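You operate a simulated robot arm through the tools that you are given. There is no shell and no other tool. Be economical: measure what you need, move in short steps, check, and stop when the job is done.

You run a simulated robot arm. Do the job below in one go: nothing can be reset, and whatever is moved stays where it is left.

## Task
Put one of the white rags from the top of the white table on the beige white-band leaf.

Only the result counts: the job must be done as asked and must still hold three seconds after the hand-in. Knocking over, shifting, dropping, spilling or breaking anything else fails it.

## Robot
A 7-joint arm with a two-finger parallel gripper, fixed in place. Base frame: the origin is at the foot of the arm, x ahead of it, y to its left, z up; the work surface is at about z = 0. Lengths are in mm, angles in degrees, forces in N, time in s.
With the tool pointing down near the work surface it reaches from about 240 to 620 mm from the base axis. Its first joint turns from -66.0 to 66.0 degrees. Payload 2.6 kg.
Tool frame: the origin (TCP) lies between the finger pads and is the grasp point; the fingertips stand 30 mm ahead of it; z points along the fingers, y is the line along which they close. The gripper opens to 94 mm. The fingers are 28 mm wide and 10 mm thick; the gripper's body (50 by 96 mm) begins 55 mm behind the TCP.
Orientation is told as [roll, pitch, yaw] about the base's x, y, z axes, in that order, counted from this pose: with the fingers straight down and closing along the base's y, the tool's x points along the base's -x, its y along +y and its z along -z.

## Interface
- The arm moves only by the tool step_arm. Its argument "targets" is a list of rows, each an object (a shift or turn left out is 0, a gripper value left out holds the last) with "xyz": the shift along the tool's x, y, z in mm, a list of three; "dr": the turn, a rotation vector about the tool's x, y, z in degrees, a list of three; "jaw": the finger opening in mm, from 0 to 94. In form: [{"xyz": [dx, dy, dz], "dr": [rx, ry, rz], "jaw": jaw}, ...]. A call has 1 to 8 rows; each row is the pose to reach, as a shift and turn from the pose commanded when the call began, along the tool's axes at that moment. Rows are played at 5 a second. More than 50 mm and 8.6 degrees between two rows, or a gripper value outside its range, and nothing of the call is played. Where a pose cannot be reached the arm comes as near as it can. A force on the tool above 40 N (or 10 N above the force at the start of the call, whichever is more), or a blocked arm, ends the call early, and 0.2 s more pass. The fingers move at their own pace (about 72 mm/s each) and stop on an object; they squeeze with about 25 N. The grip force told is the motor's: it shows also when the fingers shut on nothing. Time passes only in rows, and 0.2 s behind the last, so rows that repeat a pose let the fingers close. The reply holds the time, the measured pose of the TCP, the force on the tool along the base axes, the opening and the grip force, in the units named above and with some noise.
- Cameras (640 x 400 px; columns grow to the right, rows downward): "scene" is fixed at [35.6, 448.1, 555.3]; the picture's right is [-0.72, -0.69, 0.00], its down [-0.46, 0.47, -0.75] and it looks along [0.52, -0.54, -0.66] (base axes); focal length 302 px, centre (320, 200). "wrist" rides on the gripper at [76, 14, -103] in the tool frame; the picture's right is [-0.18, 0.98, 0.00], its down [-0.75, -0.14, -0.64] and it looks along [-0.63, -0.12, 0.77] (tool axes); focal length 243 px, centre (320, 200). There is no depth. A picture from a camera that has moved, and an enlarged one, comes with that camera's place and axes in the base frame and with its lens. The place of the scene camera against the robot may be out by one fixed shift of up to 12 mm in any direction.
- camera(camera): a new picture of that camera. The clock stands still meanwhile.
- close_up(camera, box): a new picture of the part [left, top, right, bottom] of that camera's present view, enlarged. The clock stands still meanwhile.
- hand_in(): hands the job in; it is judged then, once.

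Work in short steps. Places have to be worked out from the pictures, the camera data and where the tool is seen: move nearer, look again, correct. Check each grasp and each placing, and mend what went wrong. You have 90 turns and 36 pictures in all, those below and enlarged ones among them. Open the gripper and draw the arm clear of the work before you hand the job in, unless the task says otherwise; then end with one line.

The tools are called after "Request:" as a command line: name --argument value ..., lists and objects as JSON in quotes. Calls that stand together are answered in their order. step_arm: Moves the arm, as the interface text tells. Its arguments: {"type":"object","properties":{"targets":{"type":"array"}},"required":["targets"]} The other tools are called the same way: camera (camera) takes a picture; close_up (camera, box) takes an enlarged picture of a part of a camera's view; hand_in () hands the job in.

At the start:

```text
t: 0.0
eef_pos: [420.7, 41.3, 288.2]
tcp_rot: [0.0, -0.1, 0.0]
ft_force: [0.7, 0.4, -0.5]
finger_gap: 93.9
grasp_force: 0.1
```

scene: 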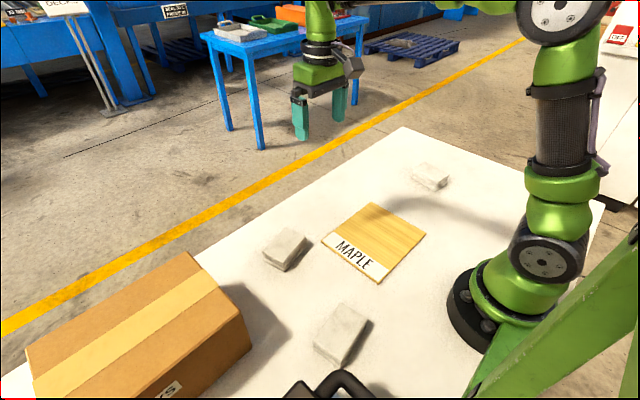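
wrist: 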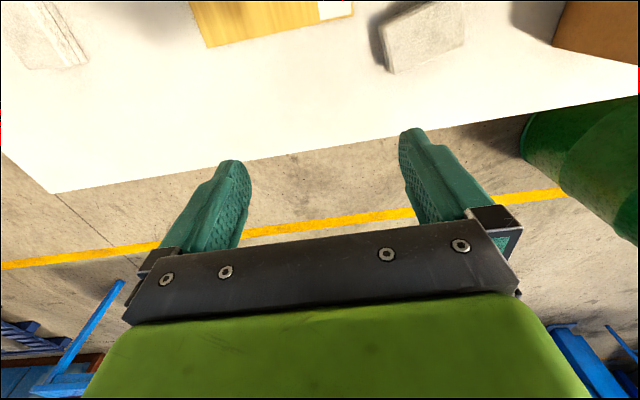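

Three whitish items and the beige MAPLE board with a white band are visible. I take enlarged views to make sure which are rags and how they lie.

Request:
close_up --camera "scene" --box '[240, 190, 440, 315]'

Request:
close_up --camera "scene" --box '[290, 140, 470, 380]'

```text
3.20 times, centred on (340, 252) of scene
camera zoom: at [35.6, 448.1, 555.3], right [-0.72, -0.69, 0.0], down [-0.46, 0.47, -0.75], along [0.52, -0.54, -0.66], focal length 965 px, centre (256, 32)
```

zoom: 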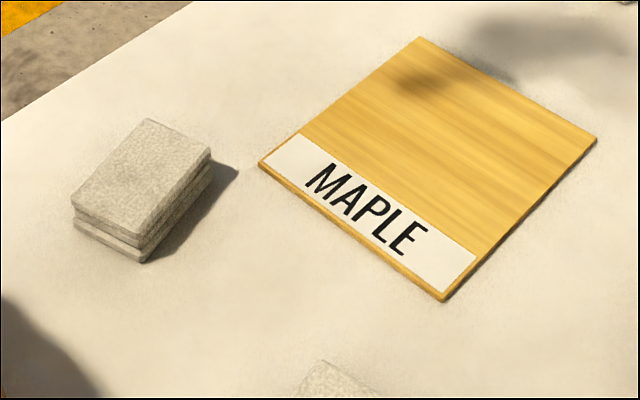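

```text
1.67 times, centred on (380, 260) of scene
camera zoom: at [35.6, 448.1, 555.3], right [-0.72, -0.69, 0.0], down [-0.46, 0.47, -0.75], along [0.52, -0.54, -0.66], focal length 503 px, centre (220, 100)
```

zoom: 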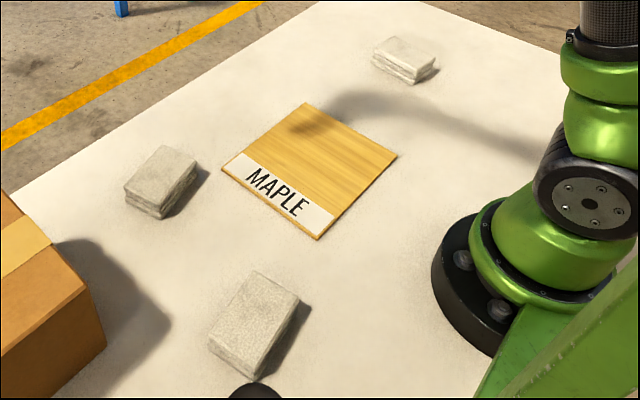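

The items are folded rags of about 59 × 90 × 25 mm. Rag A's centre is near (403, 181), with its short side at about 13° from base x. The leaf spans roughly x 195–363, y −92 to 104. I move above rag A and turn the jaw to close along its short side.

Request:
step_arm --targets '[{"xyz": [2, 17, 6], "dr": [0, 0, 8.5]}, {"xyz": [4, 35, 12], "dr": [0, 0, 17]}, {"xyz": [7, 52, 18], "dr": [0, 0, 25.5]}, {"xyz": [9, 70, 25], "dr": [0, 0, 34]}, {"xyz": [11, 87, 32], "dr": [0, 0, 42.5]}, {"xyz": [13, 105, 38], "dr": [0, 0, 51]}, {"xyz": [16, 122, 44], "dr": [0, 0, 59.5]}, {"xyz": [18, 140, 50], "dr": [0, 0, 68]}]'

Request:
step_arm --targets '[{"xyz": [0, 0, 20], "dr": [0, 0, 8]}, {"xyz": [0, 0, 40], "dr": [0, 0, 8]}, {"xyz": [0, 0, 60], "dr": [0, 0, 8]}, {"xyz": [0, 0, 60], "dr": [0, 0, 8]}]'

Request:
camera --camera "wrist"

Request:
camera --camera "scene"

```text
t: 1.8
eef_pos: [402.7, 180.8, 238.4]
tcp_rot: [0.1, -0.1, -68.2]
ft_force: [0.2, 0.1, -0.4]
finger_gap: 93.8
grasp_force: 0.1
```

```text
t: 2.8
eef_pos: [403.1, 179.7, 178.5]
tcp_rot: [0.0, 0.1, -76.0]
ft_force: [-0.9, 0.7, 0.5]
finger_gap: 93.9
grasp_force: 0.1
```

```text
31 pictures are left
camera wrist: at [399.3, 259.0, 281.1], right [1.0, 0.06, 0.0], down [0.04, -0.77, 0.64], along [0.04, -0.64, -0.77], focal length 243 px, centre (320, 200)
```

wrist: 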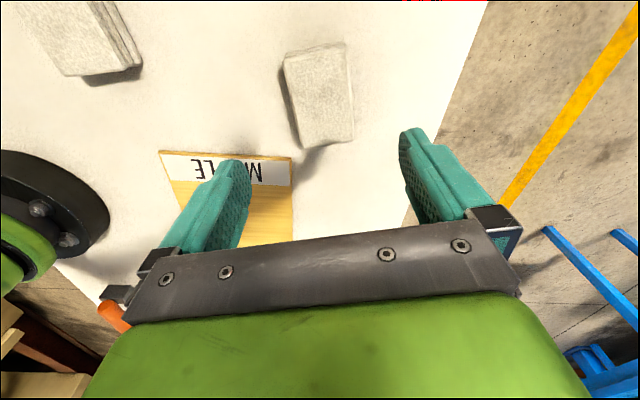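

```text
30 pictures are left
```

scene: 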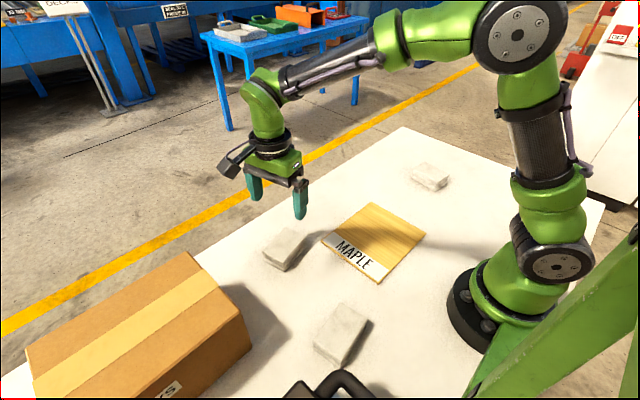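

Both views agree on the rag's centre, about (405, 181), and its angle of 14°. I nudge 2–3 mm along the closing axis and go down in steps with the jaw open.

Request:
step_arm --targets '[{"xyz": [0, 3, 25], "jaw": 94}, {"xyz": [0, 3, 50]}, {"xyz": [0, 3, 75]}, {"xyz": [0, 3, 95]}, {"xyz": [0, 3, 105]}, {"xyz": [0, 3, 105]}]'

Request:
camera --camera "wrist"

Request:
close_up --camera "scene" --box '[200, 150, 440, 300]'

```text
t: 4.2
eef_pos: [404.5, 181.6, 73.3]
tcp_rot: [0.0, 0.0, -76.0]
ft_force: [0.2, 0.4, 0.4]
finger_gap: 94.1
grasp_force: 0.0
```

```text
29 pictures are left
camera wrist: at [402.2, 260.3, 176.1], right [1.0, 0.06, 0.0], down [0.04, -0.77, 0.64], along [0.04, -0.64, -0.77], focal length 243 px, centre (320, 200)
```

wrist: 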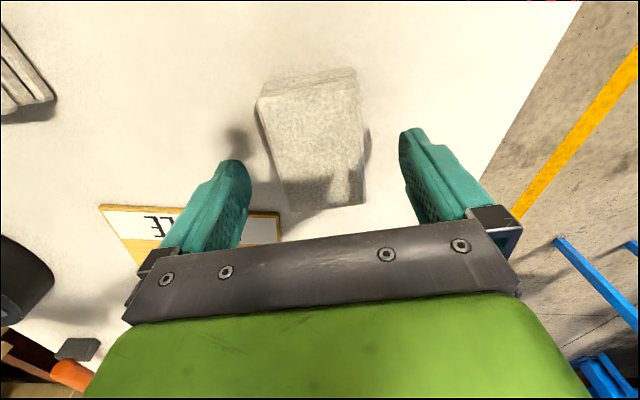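

```text
2.67 times, centred on (320, 225) of scene
camera zoom: at [35.6, 448.2, 555.3], right [-0.72, -0.69, 0.0], down [-0.46, 0.47, -0.75], along [0.52, -0.54, -0.66], focal length 804 px, centre (320, 133)
```

zoom: 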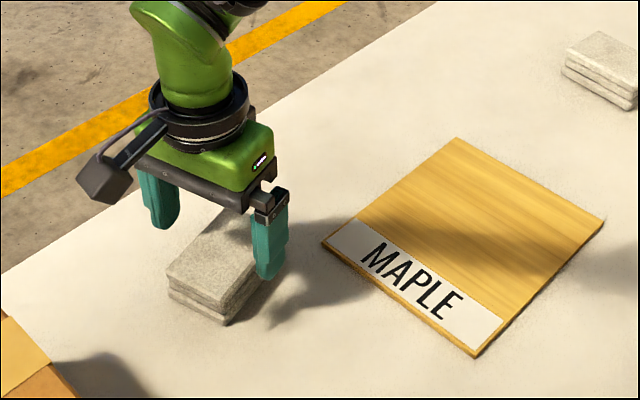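

The rag sits between the fingers, and its centre is perhaps 5 mm further toward −y. I correct that and lower to TCP z ≈ 38, which puts the tips about 8 mm above the table.

Request:
step_arm --targets '[{"xyz": [-5, 0, 8]}, {"xyz": [-5, 0, 18]}, {"xyz": [-5, 0, 28]}, {"xyz": [-5, 0, 36]}, {"xyz": [-5, 0, 36]}]'

Request:
camera --camera "wrist"

```text
t: 5.4
eef_pos: [406.8, 176.9, 37.4]
tcp_rot: [0.1, 0.0, -75.9]
ft_force: [0.3, 0.1, -0.2]
finger_gap: 94.0
grasp_force: 0.0
```

```text
27 pictures are left
camera wrist: at [403.7, 255.5, 140.8], right [1.0, 0.06, 0.0], down [0.04, -0.77, 0.64], along [0.04, -0.64, -0.77], focal length 243 px, centre (320, 200)
```

wrist: 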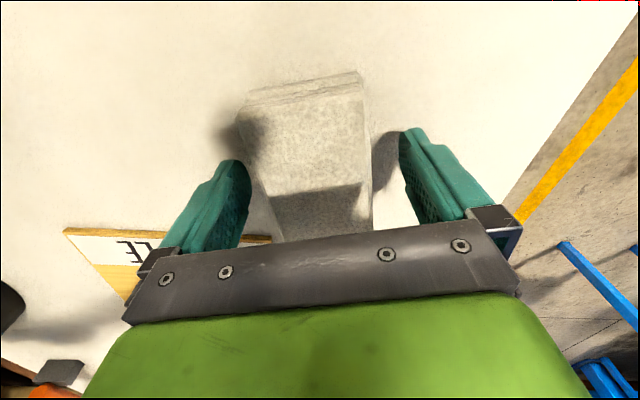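

The rag lies nearer to the left finger by some 6–8 mm. I shift the tool that way so it isn't pushed, then close.

Request:
step_arm --targets '[{"xyz": [0, -3.5, 0]}, {"xyz": [0, -7, 0]}, {"xyz": [0, -7, 0], "jaw": 70}, {"xyz": [0, -7, 0], "jaw": 50}, {"xyz": [0, -7, 0], "jaw": 40}, {"xyz": [0, -7, 0], "jaw": 40}, {"xyz": [0, -7, 0], "jaw": 40}]'

Request:
camera --camera "wrist"

```text
t: 7.0
eef_pos: [400.7, 175.2, 37.5]
tcp_rot: [0.1, -0.1, -76.1]
ft_force: [-1.0, 0.8, 5.0]
finger_gap: 63.5
grasp_force: 25.3
```

```text
26 pictures are left
camera wrist: at [396.9, 254.2, 141.0], right [1.0, 0.06, 0.0], down [0.04, -0.77, 0.64], along [0.04, -0.64, -0.77], focal length 243 px, centre (320, 200)
```

wrist: 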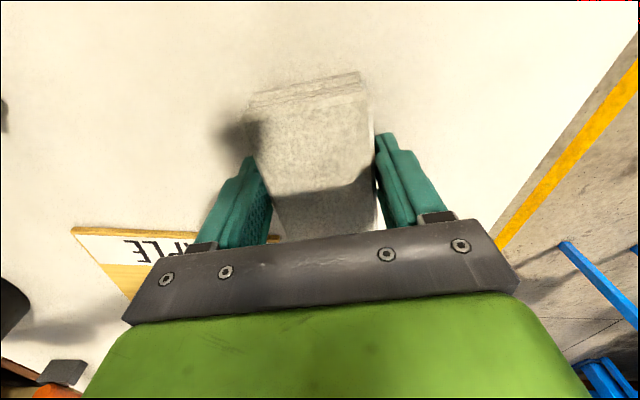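

The fingers stopped at 63.5 mm with 25 N, so the rag is held. I lift it and check.

Request:
step_arm --targets '[{"xyz": [0, 0, -10]}, {"xyz": [0, 0, -25]}, {"xyz": [0, 0, -45]}, {"xyz": [0, 0, -65]}, {"xyz": [0, 0, -85]}, {"xyz": [0, 0, -85]}]'

Request:
camera --camera "scene"

Request:
camera --camera "wrist"

```text
t: 8.4
eef_pos: [399.7, 173.8, 122.7]
tcp_rot: [0.0, 0.0, -76.1]
ft_force: [-0.5, -1.1, -1.3]
finger_gap: 63.5
grasp_force: 24.9
```

```text
25 pictures are left
```

scene: 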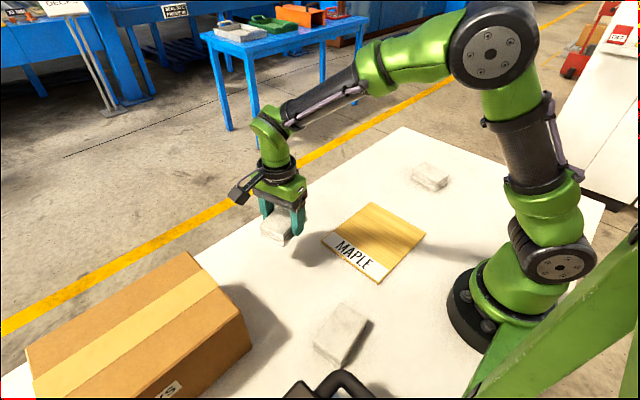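

```text
24 pictures are left
camera wrist: at [396.7, 253.8, 225.6], right [1.0, 0.06, 0.0], down [0.04, -0.77, 0.64], along [0.04, -0.64, -0.77], focal length 243 px, centre (320, 200)
```

wrist: 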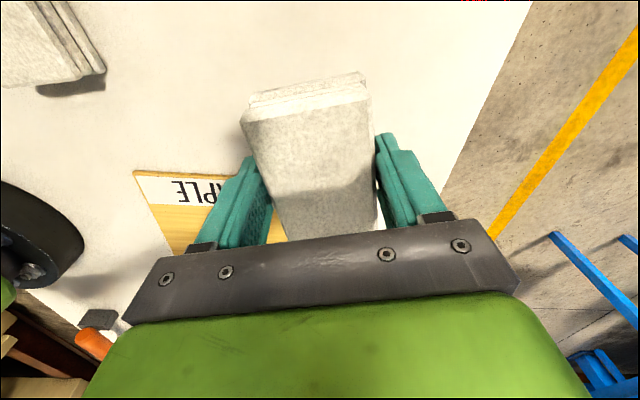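

The rag is lifted and held. I carry it about 90 mm above the table to over the leaf's centre, near (283, 3).

Request:
step_arm --targets '[{"xyz": [-15, -17, 0]}, {"xyz": [-34, -38, 0]}, {"xyz": [-54, -60, 0]}, {"xyz": [-74, -83, 0]}, {"xyz": [-94, -106, 0]}, {"xyz": [-114, -128, 0]}, {"xyz": [-129, -145, 0]}, {"xyz": [-138, -155, 0]}]'

Request:
camera --camera "scene"

Request:
camera --camera "wrist"

```text
t: 10.2
eef_pos: [282.9, 4.5, 121.4]
tcp_rot: [0.0, 0.0, -76.1]
ft_force: [0.3, -0.7, -0.8]
finger_gap: 63.9
grasp_force: 24.7
```

```text
23 pictures are left
```

scene: 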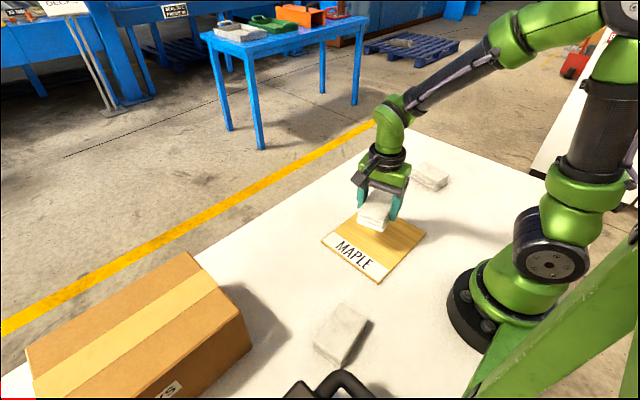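

```text
22 pictures are left
camera wrist: at [280.0, 83.4, 225.0], right [1.0, 0.06, 0.0], down [0.05, -0.77, 0.64], along [0.04, -0.64, -0.77], focal length 243 px, centre (320, 200)
```

wrist: 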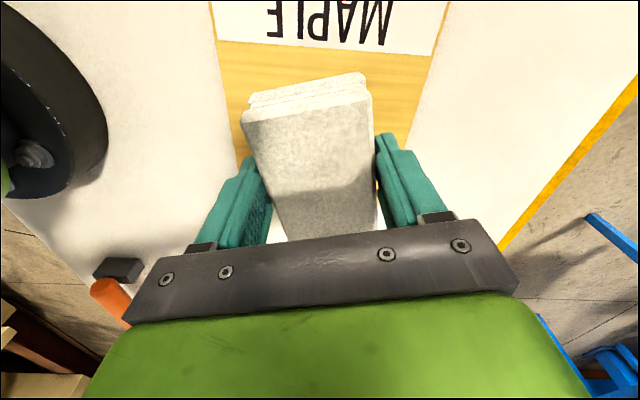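

The rag is over the leaf, well inside its edges. I lower it to TCP z ≈ 50 and then creep down until a contact force shows.

Request:
step_arm --targets '[{"xyz": [0, 0, 15]}, {"xyz": [0, 0, 32]}, {"xyz": [0, 0, 48]}, {"xyz": [0, 0, 60]}, {"xyz": [0, 0, 68]}, {"xyz": [0, 0, 71]}, {"xyz": [0, 0, 71]}]'

Request:
close_up --camera "scene" --box '[310, 140, 470, 300]'

```text
t: 11.8
eef_pos: [282.9, 3.8, 50.9]
tcp_rot: [0.0, 0.0, -75.9]
ft_force: [-0.4, 0.4, -0.3]
finger_gap: 63.8
grasp_force: 24.8
```

```text
2.50 times, centred on (390, 220) of scene
camera zoom: at [35.7, 448.2, 555.3], right [-0.72, -0.69, 0.0], down [-0.46, 0.47, -0.75], along [0.52, -0.54, -0.66], focal length 754 px, centre (145, 150)
```

zoom: 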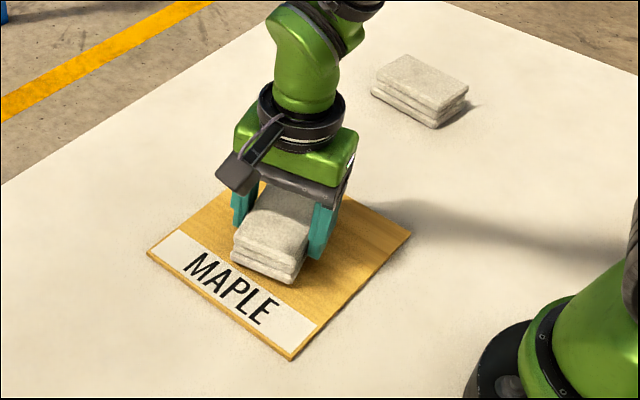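

No contact yet. I creep down 2 mm at a time.

Request:
step_arm --targets '[{"xyz": [0, 0, 2]}, {"xyz": [0, 0, 4]}, {"xyz": [0, 0, 4]}]'

Request:
step_arm --targets '[{"xyz": [0, 0, 1]}, {"xyz": [0, 0, 2]}, {"xyz": [0, 0, 2]}]'

```text
t: 12.6
eef_pos: [283.0, 4.0, 46.8]
tcp_rot: [0.0, 0.0, -76.1]
ft_force: [-0.5, 0.0, -0.7]
finger_gap: 63.7
grasp_force: 25.1
```

```text
t: 13.4
eef_pos: [281.7, 3.4, 44.8]
tcp_rot: [0.0, 0.0, -76.0]
ft_force: [-0.1, -0.2, -1.4]
finger_gap: 63.9
grasp_force: 24.9
```

Still no clear contact at z 44.8, so I go on slowly.

Request:
step_arm --targets '[{"xyz": [0, 0, 1]}, {"xyz": [0, 0, 2]}, {"xyz": [0, 0, 2]}]'

```text
t: 14.2
eef_pos: [283.2, 3.9, 43.6]
tcp_rot: [0.1, 0.1, -76.1]
ft_force: [-5.8, -2.0, 16.7]
finger_gap: 63.8
grasp_force: 25.0
```

Contact shows (16.7 N). I back off 1 mm, then open gently and let the rag settle.

Request:
step_arm --targets '[{"xyz": [0, 0, -1]}, {"xyz": [0, 0, -1], "jaw": 70}, {"xyz": [0, 0, -1], "jaw": 80}, {"xyz": [0, 0, -1], "jaw": 90}, {"xyz": [0, 0, -1], "jaw": 94}, {"xyz": [0, 0, -1], "jaw": 94}]'

Request:
camera --camera "wrist"

```text
t: 15.6
eef_pos: [282.9, 3.6, 45.0]
tcp_rot: [-0.1, 0.1, -76.0]
ft_force: [0.1, 0.5, -0.7]
finger_gap: 94.0
grasp_force: 0.1
```

```text
20 pictures are left
camera wrist: at [279.2, 82.7, 147.7], right [1.0, 0.06, 0.0], down [0.04, -0.77, 0.64], along [0.04, -0.64, -0.77], focal length 243 px, centre (320, 200)
```

wrist: 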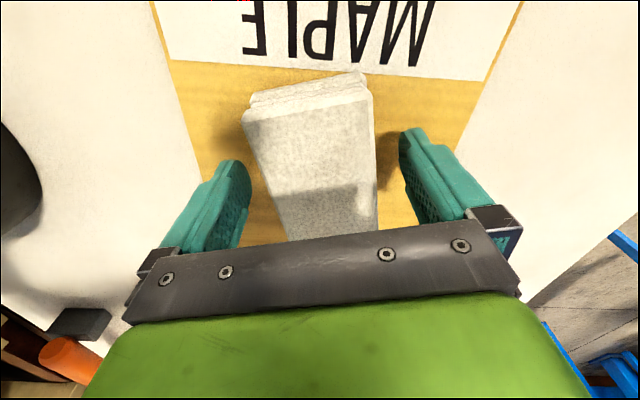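

The rag is released and lies on the leaf, clear of the fingers. I go straight up and then check.

Request:
step_arm --targets '[{"xyz": [0, 0, -15]}, {"xyz": [0, 0, -40]}, {"xyz": [0, 0, -70]}, {"xyz": [0, 0, -100]}, {"xyz": [0, 0, -130]}, {"xyz": [0, 20, -150]}, {"xyz": [0, 60, -160]}, {"xyz": [0, 100, -160]}]'

Request:
camera --camera "scene"

Request:
close_up --camera "scene" --box '[310, 140, 470, 300]'

```text
t: 17.4
eef_pos: [381.0, 29.4, 205.9]
tcp_rot: [0.0, 0.0, -76.1]
ft_force: [-0.1, 0.7, 0.2]
finger_gap: 94.1
grasp_force: 0.0
```

```text
19 pictures are left
```

scene: 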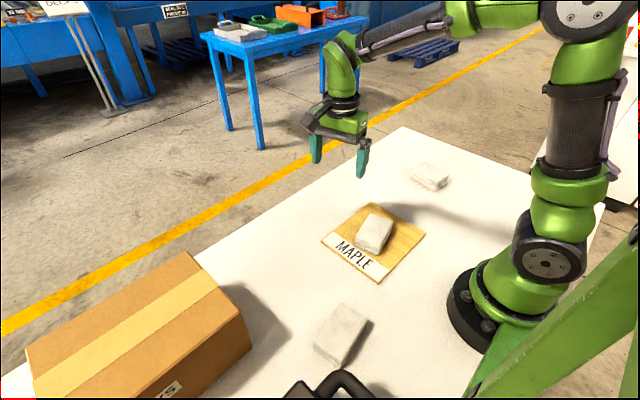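

```text
2.50 times, centred on (390, 220) of scene
camera zoom: at [35.6, 448.1, 555.3], right [-0.72, -0.69, 0.0], down [-0.46, 0.47, -0.75], along [0.52, -0.54, -0.66], focal length 754 px, centre (145, 150)
```

zoom: 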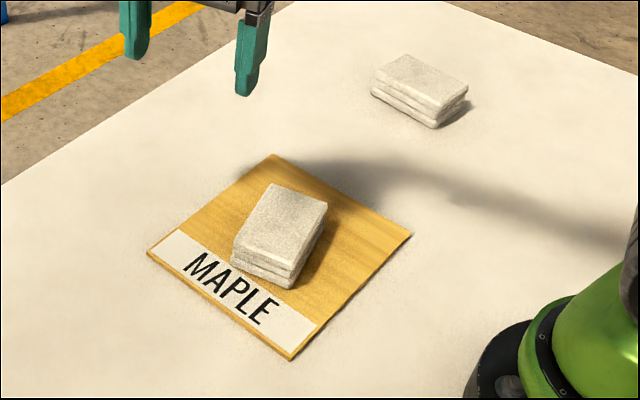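

The rag lies flat and wholly on the leaf, the leaf has not moved, and the arm is clear with the gripper open. I hand in.

Request:
hand_in

```text
The job is handed in.
```

One white rag now lies flat on the beige MAPLE leaf with the white band; nothing else appears moved in the last picture, and the arm is clear with the gripper open.
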